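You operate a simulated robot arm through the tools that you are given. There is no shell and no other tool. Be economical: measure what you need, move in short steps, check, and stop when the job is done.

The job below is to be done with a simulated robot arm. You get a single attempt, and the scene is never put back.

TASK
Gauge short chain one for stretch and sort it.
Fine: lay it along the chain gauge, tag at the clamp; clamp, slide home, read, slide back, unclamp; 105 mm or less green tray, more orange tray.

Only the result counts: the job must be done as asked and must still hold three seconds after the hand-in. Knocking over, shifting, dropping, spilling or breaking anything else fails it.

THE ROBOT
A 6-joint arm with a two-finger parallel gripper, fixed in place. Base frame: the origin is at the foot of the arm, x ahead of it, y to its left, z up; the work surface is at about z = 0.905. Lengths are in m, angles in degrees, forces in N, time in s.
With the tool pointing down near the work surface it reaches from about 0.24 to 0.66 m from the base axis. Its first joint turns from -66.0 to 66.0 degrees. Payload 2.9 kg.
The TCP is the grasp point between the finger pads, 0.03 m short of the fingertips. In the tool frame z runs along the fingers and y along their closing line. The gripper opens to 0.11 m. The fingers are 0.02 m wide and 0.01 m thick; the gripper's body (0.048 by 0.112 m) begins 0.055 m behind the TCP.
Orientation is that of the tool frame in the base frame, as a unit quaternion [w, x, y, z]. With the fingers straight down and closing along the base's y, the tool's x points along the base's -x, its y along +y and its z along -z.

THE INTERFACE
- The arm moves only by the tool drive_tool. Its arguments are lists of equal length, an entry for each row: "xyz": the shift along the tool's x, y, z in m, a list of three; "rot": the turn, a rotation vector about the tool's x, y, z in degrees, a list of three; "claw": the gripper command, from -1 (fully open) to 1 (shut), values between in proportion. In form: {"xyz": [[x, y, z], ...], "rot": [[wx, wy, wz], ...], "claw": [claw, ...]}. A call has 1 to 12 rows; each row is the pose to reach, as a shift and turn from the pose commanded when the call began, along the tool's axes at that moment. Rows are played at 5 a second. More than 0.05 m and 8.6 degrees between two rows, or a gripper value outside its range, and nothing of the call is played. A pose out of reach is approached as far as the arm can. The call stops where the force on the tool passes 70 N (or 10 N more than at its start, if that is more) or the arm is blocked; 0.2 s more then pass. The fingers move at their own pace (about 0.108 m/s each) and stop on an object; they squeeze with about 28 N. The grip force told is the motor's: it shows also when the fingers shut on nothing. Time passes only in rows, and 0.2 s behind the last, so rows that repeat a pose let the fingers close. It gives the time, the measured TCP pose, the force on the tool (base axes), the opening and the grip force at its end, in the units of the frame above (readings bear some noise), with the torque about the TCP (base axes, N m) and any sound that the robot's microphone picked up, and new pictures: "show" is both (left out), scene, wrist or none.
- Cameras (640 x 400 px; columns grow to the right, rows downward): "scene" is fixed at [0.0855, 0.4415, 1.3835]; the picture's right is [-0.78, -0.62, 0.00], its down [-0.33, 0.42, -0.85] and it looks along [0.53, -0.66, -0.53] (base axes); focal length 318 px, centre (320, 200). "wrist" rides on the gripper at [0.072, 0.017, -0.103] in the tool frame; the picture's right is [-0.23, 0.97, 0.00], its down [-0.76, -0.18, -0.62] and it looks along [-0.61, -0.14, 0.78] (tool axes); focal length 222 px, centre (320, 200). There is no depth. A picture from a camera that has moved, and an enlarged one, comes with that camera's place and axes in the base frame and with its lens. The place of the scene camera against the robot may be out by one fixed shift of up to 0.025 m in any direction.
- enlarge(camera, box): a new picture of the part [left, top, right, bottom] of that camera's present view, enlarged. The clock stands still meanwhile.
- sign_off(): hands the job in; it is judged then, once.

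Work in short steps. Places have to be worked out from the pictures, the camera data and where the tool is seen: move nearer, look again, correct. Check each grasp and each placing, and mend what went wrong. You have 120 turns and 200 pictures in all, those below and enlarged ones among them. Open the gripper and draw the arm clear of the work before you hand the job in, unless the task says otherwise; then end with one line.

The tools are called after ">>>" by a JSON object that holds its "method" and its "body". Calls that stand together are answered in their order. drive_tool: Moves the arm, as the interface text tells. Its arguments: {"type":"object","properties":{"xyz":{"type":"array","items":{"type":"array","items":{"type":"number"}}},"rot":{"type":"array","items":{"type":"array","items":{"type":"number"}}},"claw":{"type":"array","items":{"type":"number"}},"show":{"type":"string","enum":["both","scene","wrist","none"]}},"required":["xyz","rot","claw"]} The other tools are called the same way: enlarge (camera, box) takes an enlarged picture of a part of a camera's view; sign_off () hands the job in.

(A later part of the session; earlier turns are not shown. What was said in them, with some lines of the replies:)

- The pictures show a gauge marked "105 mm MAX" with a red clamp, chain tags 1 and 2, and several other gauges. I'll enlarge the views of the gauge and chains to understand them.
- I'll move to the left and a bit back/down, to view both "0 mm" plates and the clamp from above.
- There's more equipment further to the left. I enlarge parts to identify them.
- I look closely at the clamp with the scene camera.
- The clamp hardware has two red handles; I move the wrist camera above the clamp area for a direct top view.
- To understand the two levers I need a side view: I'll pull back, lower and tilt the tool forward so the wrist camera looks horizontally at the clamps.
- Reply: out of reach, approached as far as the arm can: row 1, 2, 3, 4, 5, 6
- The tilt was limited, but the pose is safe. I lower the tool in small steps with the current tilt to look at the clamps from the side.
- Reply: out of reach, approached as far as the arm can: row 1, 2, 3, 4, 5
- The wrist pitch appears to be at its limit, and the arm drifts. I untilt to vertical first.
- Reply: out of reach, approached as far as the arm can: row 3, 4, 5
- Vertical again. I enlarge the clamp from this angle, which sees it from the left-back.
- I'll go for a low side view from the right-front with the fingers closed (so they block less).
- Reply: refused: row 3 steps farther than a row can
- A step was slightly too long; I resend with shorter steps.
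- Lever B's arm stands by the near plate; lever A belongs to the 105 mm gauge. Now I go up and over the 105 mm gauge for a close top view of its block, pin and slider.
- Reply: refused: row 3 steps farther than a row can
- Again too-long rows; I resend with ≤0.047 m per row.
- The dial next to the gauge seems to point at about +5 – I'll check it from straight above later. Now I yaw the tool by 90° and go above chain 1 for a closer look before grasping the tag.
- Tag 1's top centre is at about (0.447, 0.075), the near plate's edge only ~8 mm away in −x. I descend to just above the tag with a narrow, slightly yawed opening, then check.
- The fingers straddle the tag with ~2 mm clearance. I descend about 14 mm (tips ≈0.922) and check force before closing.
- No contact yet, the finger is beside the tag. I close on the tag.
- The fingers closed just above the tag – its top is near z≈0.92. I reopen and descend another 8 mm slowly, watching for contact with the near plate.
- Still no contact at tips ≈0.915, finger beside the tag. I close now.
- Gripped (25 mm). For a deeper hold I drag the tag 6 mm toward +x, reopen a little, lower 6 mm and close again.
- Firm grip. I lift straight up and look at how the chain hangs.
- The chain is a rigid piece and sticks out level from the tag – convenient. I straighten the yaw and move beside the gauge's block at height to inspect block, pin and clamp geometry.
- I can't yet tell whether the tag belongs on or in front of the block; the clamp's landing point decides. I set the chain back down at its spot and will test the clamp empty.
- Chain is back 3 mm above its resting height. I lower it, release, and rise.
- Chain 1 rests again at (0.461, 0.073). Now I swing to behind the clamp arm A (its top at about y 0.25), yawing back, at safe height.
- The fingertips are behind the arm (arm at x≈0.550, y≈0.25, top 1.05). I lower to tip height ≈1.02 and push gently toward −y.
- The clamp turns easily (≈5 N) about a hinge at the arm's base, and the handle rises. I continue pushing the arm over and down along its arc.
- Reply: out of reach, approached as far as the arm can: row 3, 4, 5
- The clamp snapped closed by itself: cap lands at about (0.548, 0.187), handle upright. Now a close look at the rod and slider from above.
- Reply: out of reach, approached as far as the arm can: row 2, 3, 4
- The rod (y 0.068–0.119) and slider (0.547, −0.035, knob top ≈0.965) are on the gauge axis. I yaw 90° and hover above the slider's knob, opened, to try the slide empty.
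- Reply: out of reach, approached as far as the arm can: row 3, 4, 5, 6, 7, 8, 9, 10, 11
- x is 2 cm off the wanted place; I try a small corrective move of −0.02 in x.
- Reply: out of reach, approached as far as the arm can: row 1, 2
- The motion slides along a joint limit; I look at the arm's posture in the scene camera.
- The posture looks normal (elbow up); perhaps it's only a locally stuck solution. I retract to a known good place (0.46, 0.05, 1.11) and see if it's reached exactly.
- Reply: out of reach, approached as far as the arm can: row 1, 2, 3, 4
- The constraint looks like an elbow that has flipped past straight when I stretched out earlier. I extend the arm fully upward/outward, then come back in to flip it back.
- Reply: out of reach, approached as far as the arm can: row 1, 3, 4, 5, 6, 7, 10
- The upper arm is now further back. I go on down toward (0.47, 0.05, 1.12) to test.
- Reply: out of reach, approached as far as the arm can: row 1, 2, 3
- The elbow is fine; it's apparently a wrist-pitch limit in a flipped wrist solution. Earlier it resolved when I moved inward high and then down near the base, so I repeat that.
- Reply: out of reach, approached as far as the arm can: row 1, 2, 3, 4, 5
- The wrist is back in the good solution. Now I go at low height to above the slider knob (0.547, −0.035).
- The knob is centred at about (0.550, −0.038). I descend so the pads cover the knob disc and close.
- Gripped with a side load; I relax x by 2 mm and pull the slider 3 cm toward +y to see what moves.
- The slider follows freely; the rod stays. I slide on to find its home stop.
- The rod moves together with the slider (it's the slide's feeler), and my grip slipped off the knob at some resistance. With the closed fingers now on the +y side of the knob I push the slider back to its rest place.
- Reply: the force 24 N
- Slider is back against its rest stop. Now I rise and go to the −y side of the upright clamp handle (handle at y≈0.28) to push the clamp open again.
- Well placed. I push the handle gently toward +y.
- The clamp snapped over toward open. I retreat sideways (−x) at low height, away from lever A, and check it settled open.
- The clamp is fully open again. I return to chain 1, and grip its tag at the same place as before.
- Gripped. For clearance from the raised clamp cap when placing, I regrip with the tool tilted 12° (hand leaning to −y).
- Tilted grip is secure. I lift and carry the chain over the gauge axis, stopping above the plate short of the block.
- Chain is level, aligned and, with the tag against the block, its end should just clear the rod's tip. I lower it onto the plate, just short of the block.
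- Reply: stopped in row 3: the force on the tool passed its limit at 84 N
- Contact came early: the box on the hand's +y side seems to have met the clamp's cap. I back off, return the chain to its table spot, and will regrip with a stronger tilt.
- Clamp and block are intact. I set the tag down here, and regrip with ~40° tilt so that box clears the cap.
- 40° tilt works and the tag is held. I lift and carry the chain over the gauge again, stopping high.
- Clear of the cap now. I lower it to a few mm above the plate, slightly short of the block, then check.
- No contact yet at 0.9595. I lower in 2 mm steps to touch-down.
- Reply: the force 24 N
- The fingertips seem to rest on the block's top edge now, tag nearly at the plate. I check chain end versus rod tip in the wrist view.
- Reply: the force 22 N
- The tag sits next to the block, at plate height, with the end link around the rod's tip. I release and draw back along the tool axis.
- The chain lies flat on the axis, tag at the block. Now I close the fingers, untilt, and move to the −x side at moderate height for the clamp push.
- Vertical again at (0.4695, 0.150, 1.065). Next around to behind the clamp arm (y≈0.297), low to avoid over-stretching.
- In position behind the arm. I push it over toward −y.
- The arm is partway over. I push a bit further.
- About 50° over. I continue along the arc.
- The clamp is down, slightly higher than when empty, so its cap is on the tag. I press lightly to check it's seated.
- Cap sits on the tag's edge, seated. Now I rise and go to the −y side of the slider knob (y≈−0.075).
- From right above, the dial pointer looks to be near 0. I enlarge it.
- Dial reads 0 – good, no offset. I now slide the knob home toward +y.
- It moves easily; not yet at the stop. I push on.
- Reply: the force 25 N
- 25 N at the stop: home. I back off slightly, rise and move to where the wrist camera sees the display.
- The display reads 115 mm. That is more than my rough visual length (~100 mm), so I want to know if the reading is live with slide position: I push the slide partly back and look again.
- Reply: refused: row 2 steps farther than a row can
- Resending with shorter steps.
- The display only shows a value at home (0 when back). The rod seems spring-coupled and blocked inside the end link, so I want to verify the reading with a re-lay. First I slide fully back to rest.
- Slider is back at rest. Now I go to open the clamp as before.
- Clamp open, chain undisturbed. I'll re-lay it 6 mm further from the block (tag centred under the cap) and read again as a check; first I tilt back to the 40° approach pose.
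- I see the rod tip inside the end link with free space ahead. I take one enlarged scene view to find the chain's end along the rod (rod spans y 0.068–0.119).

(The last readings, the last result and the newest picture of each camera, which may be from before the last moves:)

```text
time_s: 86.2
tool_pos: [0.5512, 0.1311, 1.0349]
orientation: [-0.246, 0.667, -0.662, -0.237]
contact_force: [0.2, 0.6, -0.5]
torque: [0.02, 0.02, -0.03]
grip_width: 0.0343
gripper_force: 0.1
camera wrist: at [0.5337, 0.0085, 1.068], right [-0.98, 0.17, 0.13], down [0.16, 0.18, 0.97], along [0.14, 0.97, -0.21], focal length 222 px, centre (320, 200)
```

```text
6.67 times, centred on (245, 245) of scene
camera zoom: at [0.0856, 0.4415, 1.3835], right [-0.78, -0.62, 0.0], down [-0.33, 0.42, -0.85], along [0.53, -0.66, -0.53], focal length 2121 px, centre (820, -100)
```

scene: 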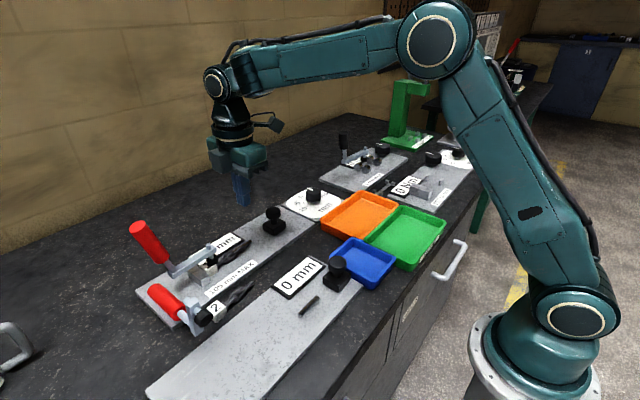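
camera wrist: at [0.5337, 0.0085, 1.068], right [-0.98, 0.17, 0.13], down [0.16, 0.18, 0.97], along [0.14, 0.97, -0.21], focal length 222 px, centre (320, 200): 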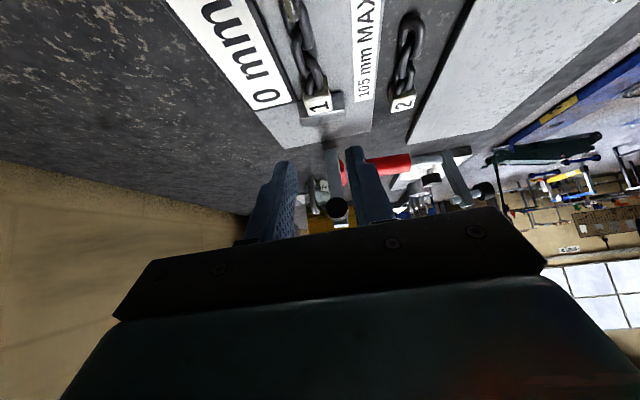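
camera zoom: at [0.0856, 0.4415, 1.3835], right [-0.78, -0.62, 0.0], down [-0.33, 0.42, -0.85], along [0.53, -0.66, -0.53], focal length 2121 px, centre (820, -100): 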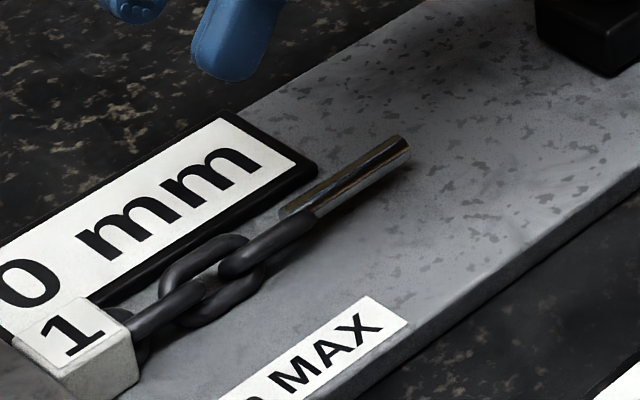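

The chain's physical length comes out near 98 mm, which doesn't fit 115, so the re-lay check matters. I advance to the tag and grip it.

>>> {"method": "drive_tool", "body": {"xyz": [[0, 0, 0.04], [0, 0, 0.08], [0, 0, 0.1], [0, 0, 0.1], [0, 0, 0.1], [0, 0, 0.1]], "rot": [[0, 0, 0], [0, 0, 0], [0, 0, 0], [0, 0, 0], [0, 0, 0], [0, 0, 0]], "claw": [0.38, 0.38, 0.38, 0.7, 1, 1], "show": "none"}}

```text
time_s: 87.5
tool_pos: [0.5504, 0.1964, 0.9579]
orientation: [-0.245, 0.668, -0.661, -0.237]
contact_force: [-2.0, -1.0, 5.5]
torque: [0.15, 0.12, 0.02]
grip_width: 0.0252
gripper_force: 28.2
```

Gripped. I shift it 6 mm toward −y and release, then retreat.

>>> {"method": "drive_tool", "body": {"xyz": [[0.0014, 0, -0.003], [0.004, 0, -0.0046], [0.0046, 0, -0.0038], [0.0046, 0, -0.0038], [0.0046, 0, -0.0038], [0.0046, 0, -0.03], [0.0046, 0, -0.07], [0.0046, 0, -0.1]], "rot": [[0, 0, 0], [0, 0, 0], [0, 0, 0], [0, 0, 0], [0, 0, 0], [0, 0, 0], [0, 0, 0], [0, 0, 0]], "claw": [1, 1, 1, 0.38, 0.38, 0.38, 0.38, 0.38], "show": "none"}}

>>> {"method": "enlarge", "body": {"camera": "scene", "box": [190, 210, 290, 280]}}

```text
time_s: 89.3
tool_pos: [0.5496, 0.1276, 1.032]
orientation: [-0.246, 0.666, -0.663, -0.237]
contact_force: [0.3, 0.5, -1.2]
torque: [0.03, -0.04, 0.0]
grip_width: 0.0343
gripper_force: 0.1
```

```text
5.71 times, centred on (240, 245) of scene
camera zoom: at [0.0855, 0.4415, 1.3835], right [-0.78, -0.62, 0.0], down [-0.33, 0.42, -0.85], along [0.53, -0.66, -0.53], focal length 1818 px, centre (777, -57)
```

zoom: 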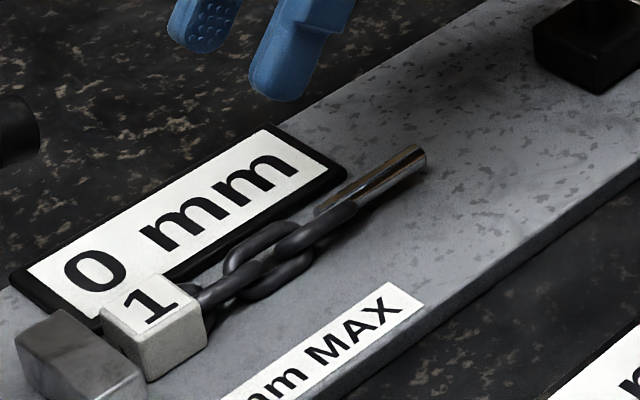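

The tag now stands ~6 mm off the block. I repeat: untilt, go behind the clamp arm, and close it.

>>> {"method": "drive_tool", "body": {"xyz": [[-0.007, 0.016, -0.0025], [-0.014, 0.032, -0.005], [-0.022, 0.048, -0.0075], [-0.03, 0.064, -0.01], [-0.0364, 0.079, -0.0125], [-0.0364, 0.079, -0.0125]], "rot": [[0, 8, 0], [0, 16, 0], [0, 24, 0], [0, 32, 0], [0, 40.2, 0], [0, 40.2, 0]], "claw": [1, 1, 1, 1, 1, 1], "show": "none"}}

>>> {"method": "drive_tool", "body": {"xyz": [[-0.045, 0, 0], [-0.09, 0, 0], [-0.125, -0.01, 0], [-0.15, -0.03, 0.003], [-0.15, -0.055, 0.008], [-0.15, -0.08, 0.015]], "rot": [[0, 0, 0], [0, 0, 0], [0, 0, 0], [0, 0, 0], [0, 0, 0], [0, 0, 0]], "claw": [1, 1, 1, 1, 1, 1], "show": "none"}}

>>> {"method": "drive_tool", "body": {"xyz": [[0.02, 0, 0], [0.035, 0, 0], [0.05, 0, 0], [0.065, 0, 0.004], [0.08, 0, 0.008], [0.09, 0, 0.011], [0.098, 0, 0.014], [0.108, 0, 0.024], [0.114, 0, 0.035], [0.115, 0, 0.04], [0.115, 0, 0.046], [0.115, 0, 0.05]], "rot": [[0, 0, 0], [0, 0, 0], [0, 0, 0], [0, 0, 0], [0, 0, 0], [0, 0, 0], [0, 0, 0], [0, 0, 0], [0, 0, 0], [0, 0, 0], [0, 0, 0], [0, 0, 0]], "claw": [1, 1, 1, 1, 1, 1, 1, 1, 1, 1, 1, 1], "show": "none"}}

>>> {"method": "enlarge", "body": {"camera": "scene", "box": [130, 190, 270, 300]}}

```text
time_s: 90.8
tool_pos: [0.4706, 0.1469, 1.0631]
orientation: [-0.003, 0.707, -0.707, 0.007]
contact_force: [-0.6, -0.9, -0.2]
torque: [0.02, -0.01, 0.0]
grip_width: 0.0
gripper_force: 28.2
```

```text
time_s: 92.2
tool_pos: [0.5511, 0.2962, 1.0482]
orientation: [-0.002, 0.707, -0.707, 0.007]
contact_force: [-0.4, -1.3, 0.0]
torque: [-0.04, 0.0, -0.01]
grip_width: 0.0
gripper_force: 28.6
```

```text
time_s: 94.8
tool_pos: [0.5513, 0.1819, 0.9989]
orientation: [-0.003, 0.707, -0.707, 0.008]
contact_force: [-2.2, -0.6, 7.1]
torque: [-0.04, 0.14, -0.02]
grip_width: 0.0
gripper_force: 28.0
```

```text
3.64 times, centred on (200, 245) of scene
camera zoom: at [0.0854, 0.4415, 1.3835], right [-0.78, -0.62, 0.0], down [-0.33, 0.42, -0.85], along [0.53, -0.66, -0.53], focal length 1157 px, centre (756, 36)
```

zoom: 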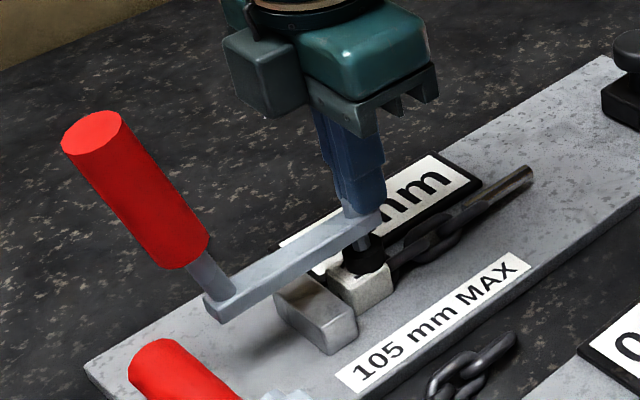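

Now the cap sits centrally on the tag. I go to the slider and slide it home again.

>>> {"method": "drive_tool", "body": {"xyz": [[0, 0, -0.03], [0.04, 0, -0.045], [0.085, 0, -0.045], [0.13, 0, -0.045], [0.175, 0, -0.045], [0.22, 0, -0.045], [0.258, 0, -0.045], [0.258, 0, -0.01], [0.258, 0, 0.021]], "rot": [[0, 0, 0], [0, 0, 0], [0, 0, 0], [0, 0, 0], [0, 0, 0], [0, 0, 0], [0, 0, 0], [0, 0, 0], [0, 0, 0]], "claw": [1, 1, 1, 1, 1, 1, 1, 1, 1], "show": "none"}}

>>> {"method": "drive_tool", "body": {"xyz": [[-0.012, 0, 0], [-0.024, 0, 0], [-0.036, 0, 0], [-0.046, 0, 0], [-0.054, 0, 0], [-0.06, 0, 0], [-0.066, 0, 0], [-0.069, 0, 0]], "rot": [[0, 0, 0], [0, 0, 0], [0, 0, 0], [0, 0, 0], [0, 0, 0], [0, 0, 0], [0, 0, 0], [0, 0, 0]], "claw": [1, 1, 1, 1, 1, 1, 1, 1], "show": "none"}}

>>> {"method": "drive_tool", "body": {"xyz": [[0.008, 0, 0], [0.008, 0, -0.04], [0.0, 0, -0.08], [-0.04, 0.01, -0.1], [-0.08, 0.02, -0.1], [-0.12, 0.03, -0.1]], "rot": [[0, 0, 0], [0, 0, 0], [0, 0, 0], [0, 0, 0], [0, 0, 0], [0, 0, 0]], "claw": [1, 1, 1, 1, 1, 1], "show": "none"}}

>>> {"method": "enlarge", "body": {"camera": "wrist", "box": [140, 0, 400, 190]}}

```text
time_s: 96.8
tool_pos: [0.5526, -0.0754, 0.9796]
orientation: [-0.004, 0.708, -0.707, 0.007]
contact_force: [1.1, -0.6, 0.8]
torque: [0.0, 0.04, 0.02]
grip_width: 0.0002
gripper_force: 28.4
```

```text
time_s: 98.5
tool_pos: [0.5516, -0.0119, 0.9796]
orientation: [0.001, -0.704, 0.711, -0.009]
contact_force: [-1.7, -32.9, 0.3]
torque: [-0.78, 0.13, 0.07]
grip_width: 0.0
gripper_force: 27.9
```

```text
time_s: 100.0
tool_pos: [0.5204, 0.1128, 1.0778]
orientation: [-0.003, 0.708, -0.706, 0.007]
contact_force: [0.9, -0.5, -1.0]
torque: [-0.02, 0.02, 0.04]
grip_width: 0.0
gripper_force: 27.5
```

```text
2.11 times, centred on (270, 95) of wrist
camera zoom: at [0.5026, 0.0404, 1.1827], right [-0.97, 0.23, -0.02], down [0.17, 0.77, 0.62], along [0.15, 0.6, -0.78], focal length 468 px, centre (425, 421)
```

zoom: 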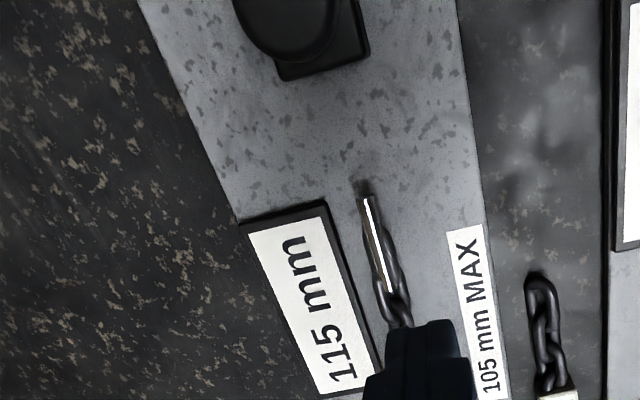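

Same 115 mm despite the changed lay, so the reading is firm: over 105 → orange tray. Now I slide back, and open the clamp.

>>> {"method": "drive_tool", "body": {"xyz": [[0.03, -0.012, 0.01], [0.058, -0.026, 0.04], [0.07, -0.03, 0.08], [0.07, -0.03, 0.1], [0.085, -0.03, 0.1], [0.1, -0.03, 0.1], [0.112, -0.03, 0.1], [0.121, -0.03, 0.1]], "rot": [[0, 0, 0], [0, 0, 0], [0, 0, 0], [0, 0, 0], [0, 0, 0], [0, 0, 0], [0, 0, 0], [0, 0, 0]], "claw": [1, 1, 1, 1, 1, 1, 1, 1], "show": "none"}}

>>> {"method": "drive_tool", "body": {"xyz": [[-0.01, 0, -0.04], [-0.04, 0, -0.067], [-0.085, 0, -0.072], [-0.13, 0, -0.072], [-0.175, 0, -0.072], [-0.22, 0, -0.072], [-0.24, 0, -0.067], [-0.26, 0, -0.067], [-0.28, 0, -0.067], [-0.295, 0, -0.06], [-0.306, 0, -0.056]], "rot": [[0, 0, 0], [0, 0, 0], [0, 0, 0], [0, 0, 0], [0, 0, 0], [0, 0, 0], [0, 0, 0], [0, 0, 0], [0, 0, 0], [0, 0, 0], [0, 0, 0]], "claw": [1, 1, 1, 1, 1, 1, 1, 1, 1, 1, 1], "show": "none"}}

>>> {"method": "drive_tool", "body": {"xyz": [[0, 0.02, -0.015], [0.01, 0.055, -0.02], [0.045, 0.08, -0.03], [0.09, 0.085, -0.03], [0.13, 0.085, -0.03]], "rot": [[0, 0, 0], [0, 0, 0], [0, 0, 0], [0, 0, 0], [0, 0, 0]], "claw": [1, 1, 1, 1, 1], "show": "scene"}}

```text
time_s: 101.8
tool_pos: [0.5515, -0.0072, 0.9804]
orientation: [-0.003, 0.708, -0.706, 0.007]
contact_force: [-1.7, 6.3, -0.5]
torque: [0.15, -0.08, -0.01]
grip_width: 0.0
gripper_force: 27.9
```

```text
time_s: 104.2
tool_pos: [0.551, 0.2992, 1.0356]
orientation: [-0.003, 0.707, -0.707, 0.007]
contact_force: [-0.8, 0.3, -0.7]
torque: [0.04, 0.0, 0.02]
grip_width: 0.0002
gripper_force: 28.2
```

```text
time_s: 105.3
tool_pos: [0.466, 0.1681, 1.0654]
orientation: [-0.004, 0.709, -0.706, 0.007]
contact_force: [-0.2, 0.1, -0.9]
torque: [0.01, -0.01, 0.01]
grip_width: 0.0
gripper_force: 28.0
```

scene: 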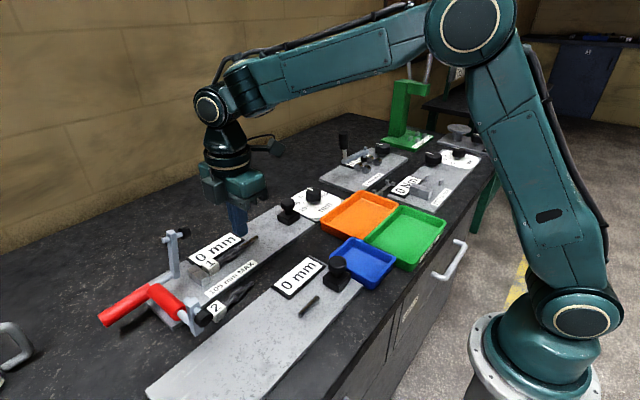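

Slide back and clamp open. I tilt to the approach pose and take the tag.

>>> {"method": "drive_tool", "body": {"xyz": [[0.009, -0.017, 0.0], [0.018, -0.034, 0.005], [0.027, -0.051, 0.012], [0.035, -0.068, 0.02], [0.043, -0.085, 0.031], [0.043, -0.085, 0.031]], "rot": [[0, -8, 0], [0, -16, 0], [0, -24, 0], [0, -32, 0], [0, -40.2, 0], [0, -40.2, 0]], "claw": [0.38, 0.38, 0.38, 0.38, 0.38, 0.38], "show": "none"}}

>>> {"method": "drive_tool", "body": {"xyz": [[0, 0, 0.04], [0, 0, 0.08], [0, 0, 0.1], [0, 0, 0.1], [0, 0, 0.1], [0, 0, 0.1]], "rot": [[0, 0, 0], [0, 0, 0], [0, 0, 0], [0, 0, 0], [0, 0, 0], [0, 0, 0]], "claw": [0.38, 0.38, 0.38, 0.7, 1, 1], "show": "none"}}

>>> {"method": "enlarge", "body": {"camera": "scene", "box": [170, 200, 290, 290]}}

```text
time_s: 106.8
tool_pos: [0.5513, 0.1252, 1.0346]
orientation: [-0.247, 0.667, -0.663, -0.237]
contact_force: [-0.3, 0.3, -0.4]
torque: [0.0, -0.02, 0.0]
grip_width: 0.0342
gripper_force: 0.1
```

```text
time_s: 108.2
tool_pos: [0.5509, 0.1891, 0.9569]
orientation: [-0.246, 0.667, -0.662, -0.237]
contact_force: [-1.8, 0.5, 2.6]
torque: [0.05, 0.07, -0.01]
grip_width: 0.0254
gripper_force: 27.8
```

```text
4.44 times, centred on (230, 245) of scene
camera zoom: at [0.0854, 0.4415, 1.3835], right [-0.78, -0.62, 0.0], down [-0.33, 0.42, -0.85], along [0.53, -0.66, -0.53], focal length 1414 px, centre (720, 0)
```

zoom: 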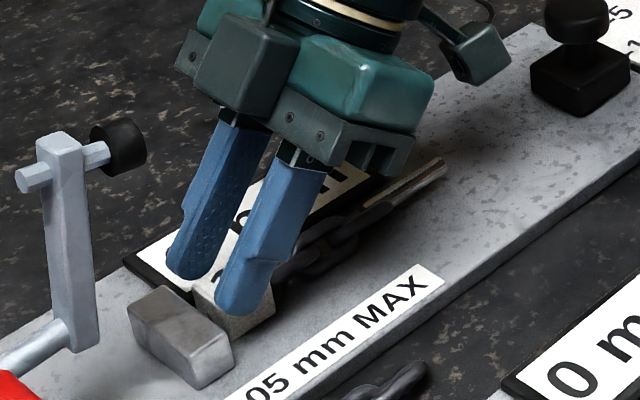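

Tag gripped. I lift straight up off the rod and carry the chain over to above the orange tray.

>>> {"method": "drive_tool", "body": {"xyz": [[-0.0192, 0, -0.023], [-0.0416, 0, -0.0498], [-0.064, 0, -0.0766], [-0.029, 0.0187, -0.1058], [0.006, 0.0374, -0.135], [0.041, 0.0561, -0.1642], [0.076, 0.0748, -0.1934], [0.111, 0.0935, -0.2226], [0.146, 0.1122, -0.2518], [0.181, 0.131, -0.281], [0.181, 0.131, -0.281]], "rot": [[0, 0, 0], [0, 0, 0], [0, 0, 0], [0, 0, 0], [0, 0, 0], [0, 0, 0], [0, 0, 0], [0, 0, 0], [0, 0, 0], [0, 0, 0], [0, 0, 0]], "claw": [1, 1, 1, 1, 1, 1, 1, 1, 1, 1, 1]}}

>>> {"method": "enlarge", "body": {"camera": "scene", "box": [290, 110, 470, 260]}}

```text
time_s: 110.5
tool_pos: [0.42, -0.1316, 1.0555]
orientation: [-0.246, 0.667, -0.662, -0.237]
contact_force: [0.3, 0.2, -1.4]
torque: [0.04, -0.02, -0.01]
grip_width: 0.025
gripper_force: 28.0
camera wrist: at [0.4026, -0.253, 1.0887], right [-0.98, 0.17, 0.13], down [0.16, 0.19, 0.97], along [0.14, 0.97, -0.21], focal length 222 px, centre (320, 200)
```

scene: 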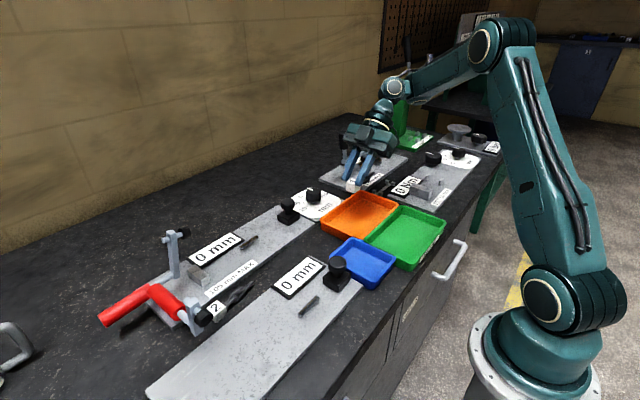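
wrist: 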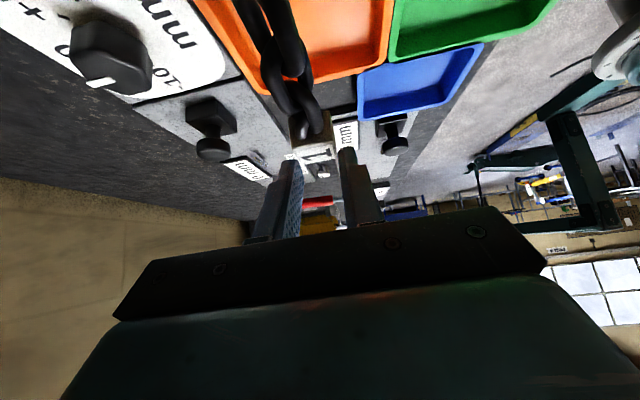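

```text
2.67 times, centred on (380, 185) of scene
camera zoom: at [0.0856, 0.4415, 1.3835], right [-0.78, -0.62, 0.0], down [-0.33, 0.42, -0.85], along [0.53, -0.66, -0.53], focal length 849 px, centre (160, 240)
```

zoom: 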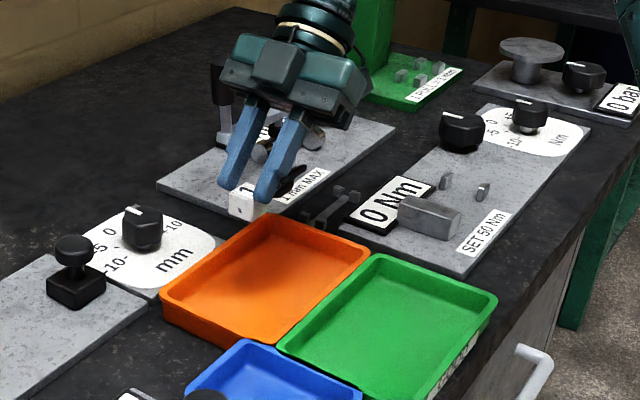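

The chain is level above the tray (tray x 0.35–0.475, y −0.24…−0.065). I centre it slightly and lower into the tray.

>>> {"method": "drive_tool", "body": {"xyz": [[0.011, 0.007, 0.035], [0.034, 0.007, 0.06], [0.0563, 0.007, 0.083], [0.0583, 0.007, 0.0853], [0.0602, 0.007, 0.0876]], "rot": [[0, 0, 0], [0, 0, 0], [0, 0, 0], [0, 0, 0], [0, 0, 0]], "claw": [1, 1, 1, 1, 1], "show": "none"}}

>>> {"method": "enlarge", "body": {"camera": "scene", "box": [300, 150, 460, 270]}}

```text
time_s: 111.8
tool_pos: [0.4147, -0.1205, 0.9498]
orientation: [-0.247, 0.668, -0.661, -0.235]
contact_force: [-3.9, -0.1, 21.2]
torque: [0.24, 0.13, 0.03]
grip_width: 0.0257
gripper_force: 27.7
```

```text
3.33 times, centred on (380, 210) of scene
camera zoom: at [0.0852, 0.4416, 1.3834], right [-0.78, -0.62, 0.0], down [-0.33, 0.42, -0.85], along [0.53, -0.66, -0.53], focal length 1061 px, centre (120, 167)
```

zoom: 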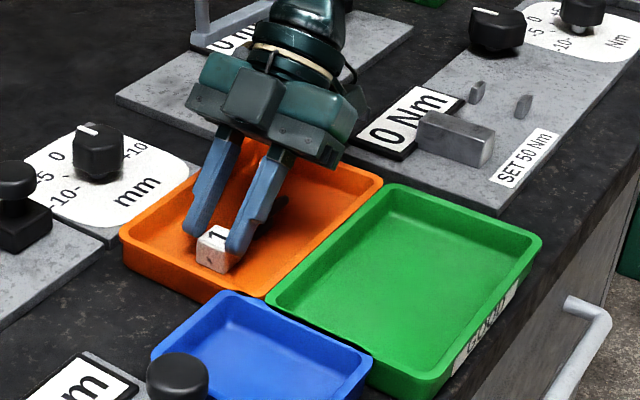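

Touch-down in the tray. I open and lift straight up.

>>> {"method": "drive_tool", "body": {"xyz": [[0.001, 0, 0.001], [0, 0, 0], [0, 0, 0], [-0.0128, 0, -0.0153], [-0.032, 0, -0.0383], [-0.0576, 0, -0.0689], [-0.083, 0, -0.0996]], "rot": [[0, 0, 0], [0, 0, 0], [0, 0, 0], [0, 0, 0], [0, 0, 0], [0, 0, 0], [0, 0, 0]], "claw": [1, 0.3, 0.3, 0.3, 0.3, 0.3, 0.3], "show": "scene"}}

>>> {"method": "enlarge", "body": {"camera": "scene", "box": [300, 150, 460, 270]}}

```text
time_s: 113.3
tool_pos: [0.4126, -0.1189, 1.0781]
orientation: [-0.246, 0.666, -0.663, -0.237]
contact_force: [-0.6, -1.1, 0.3]
torque: [0.02, 0.0, -0.02]
grip_width: 0.0386
gripper_force: 0.0
```

scene: 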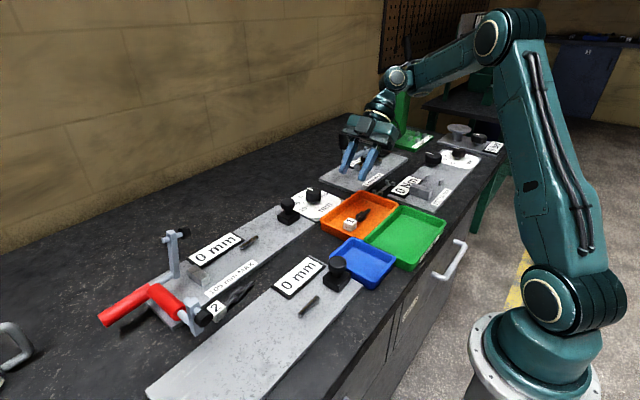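

```text
3.33 times, centred on (380, 210) of scene
camera zoom: at [0.0855, 0.4415, 1.3835], right [-0.78, -0.62, 0.0], down [-0.33, 0.42, -0.85], along [0.53, -0.66, -0.53], focal length 1061 px, centre (120, 167)
```

zoom: 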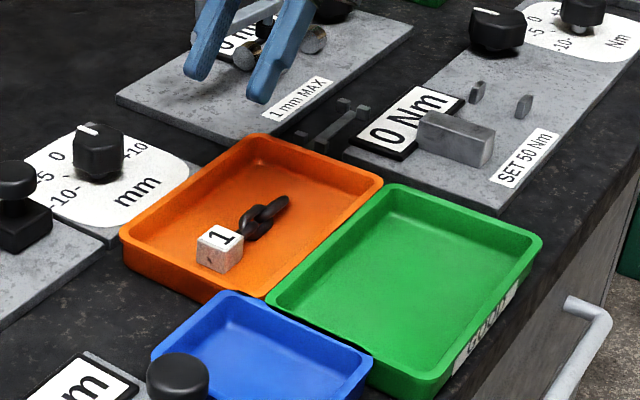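

Chain 1 lies in the orange tray, the slide is back, the clamp is open and everything else is in place. The arm is clear with the gripper open, so I hand in.

>>> {"method": "sign_off", "body": {}}

```text
The job is handed in.
```

Short chain one read 115 mm on the gauge with the dial at 0. That is over the 105 mm limit, so it is in the orange tray. A second lay gave the same reading, though my rough estimates from the pictures put the chain at only about 98 to 109 mm.
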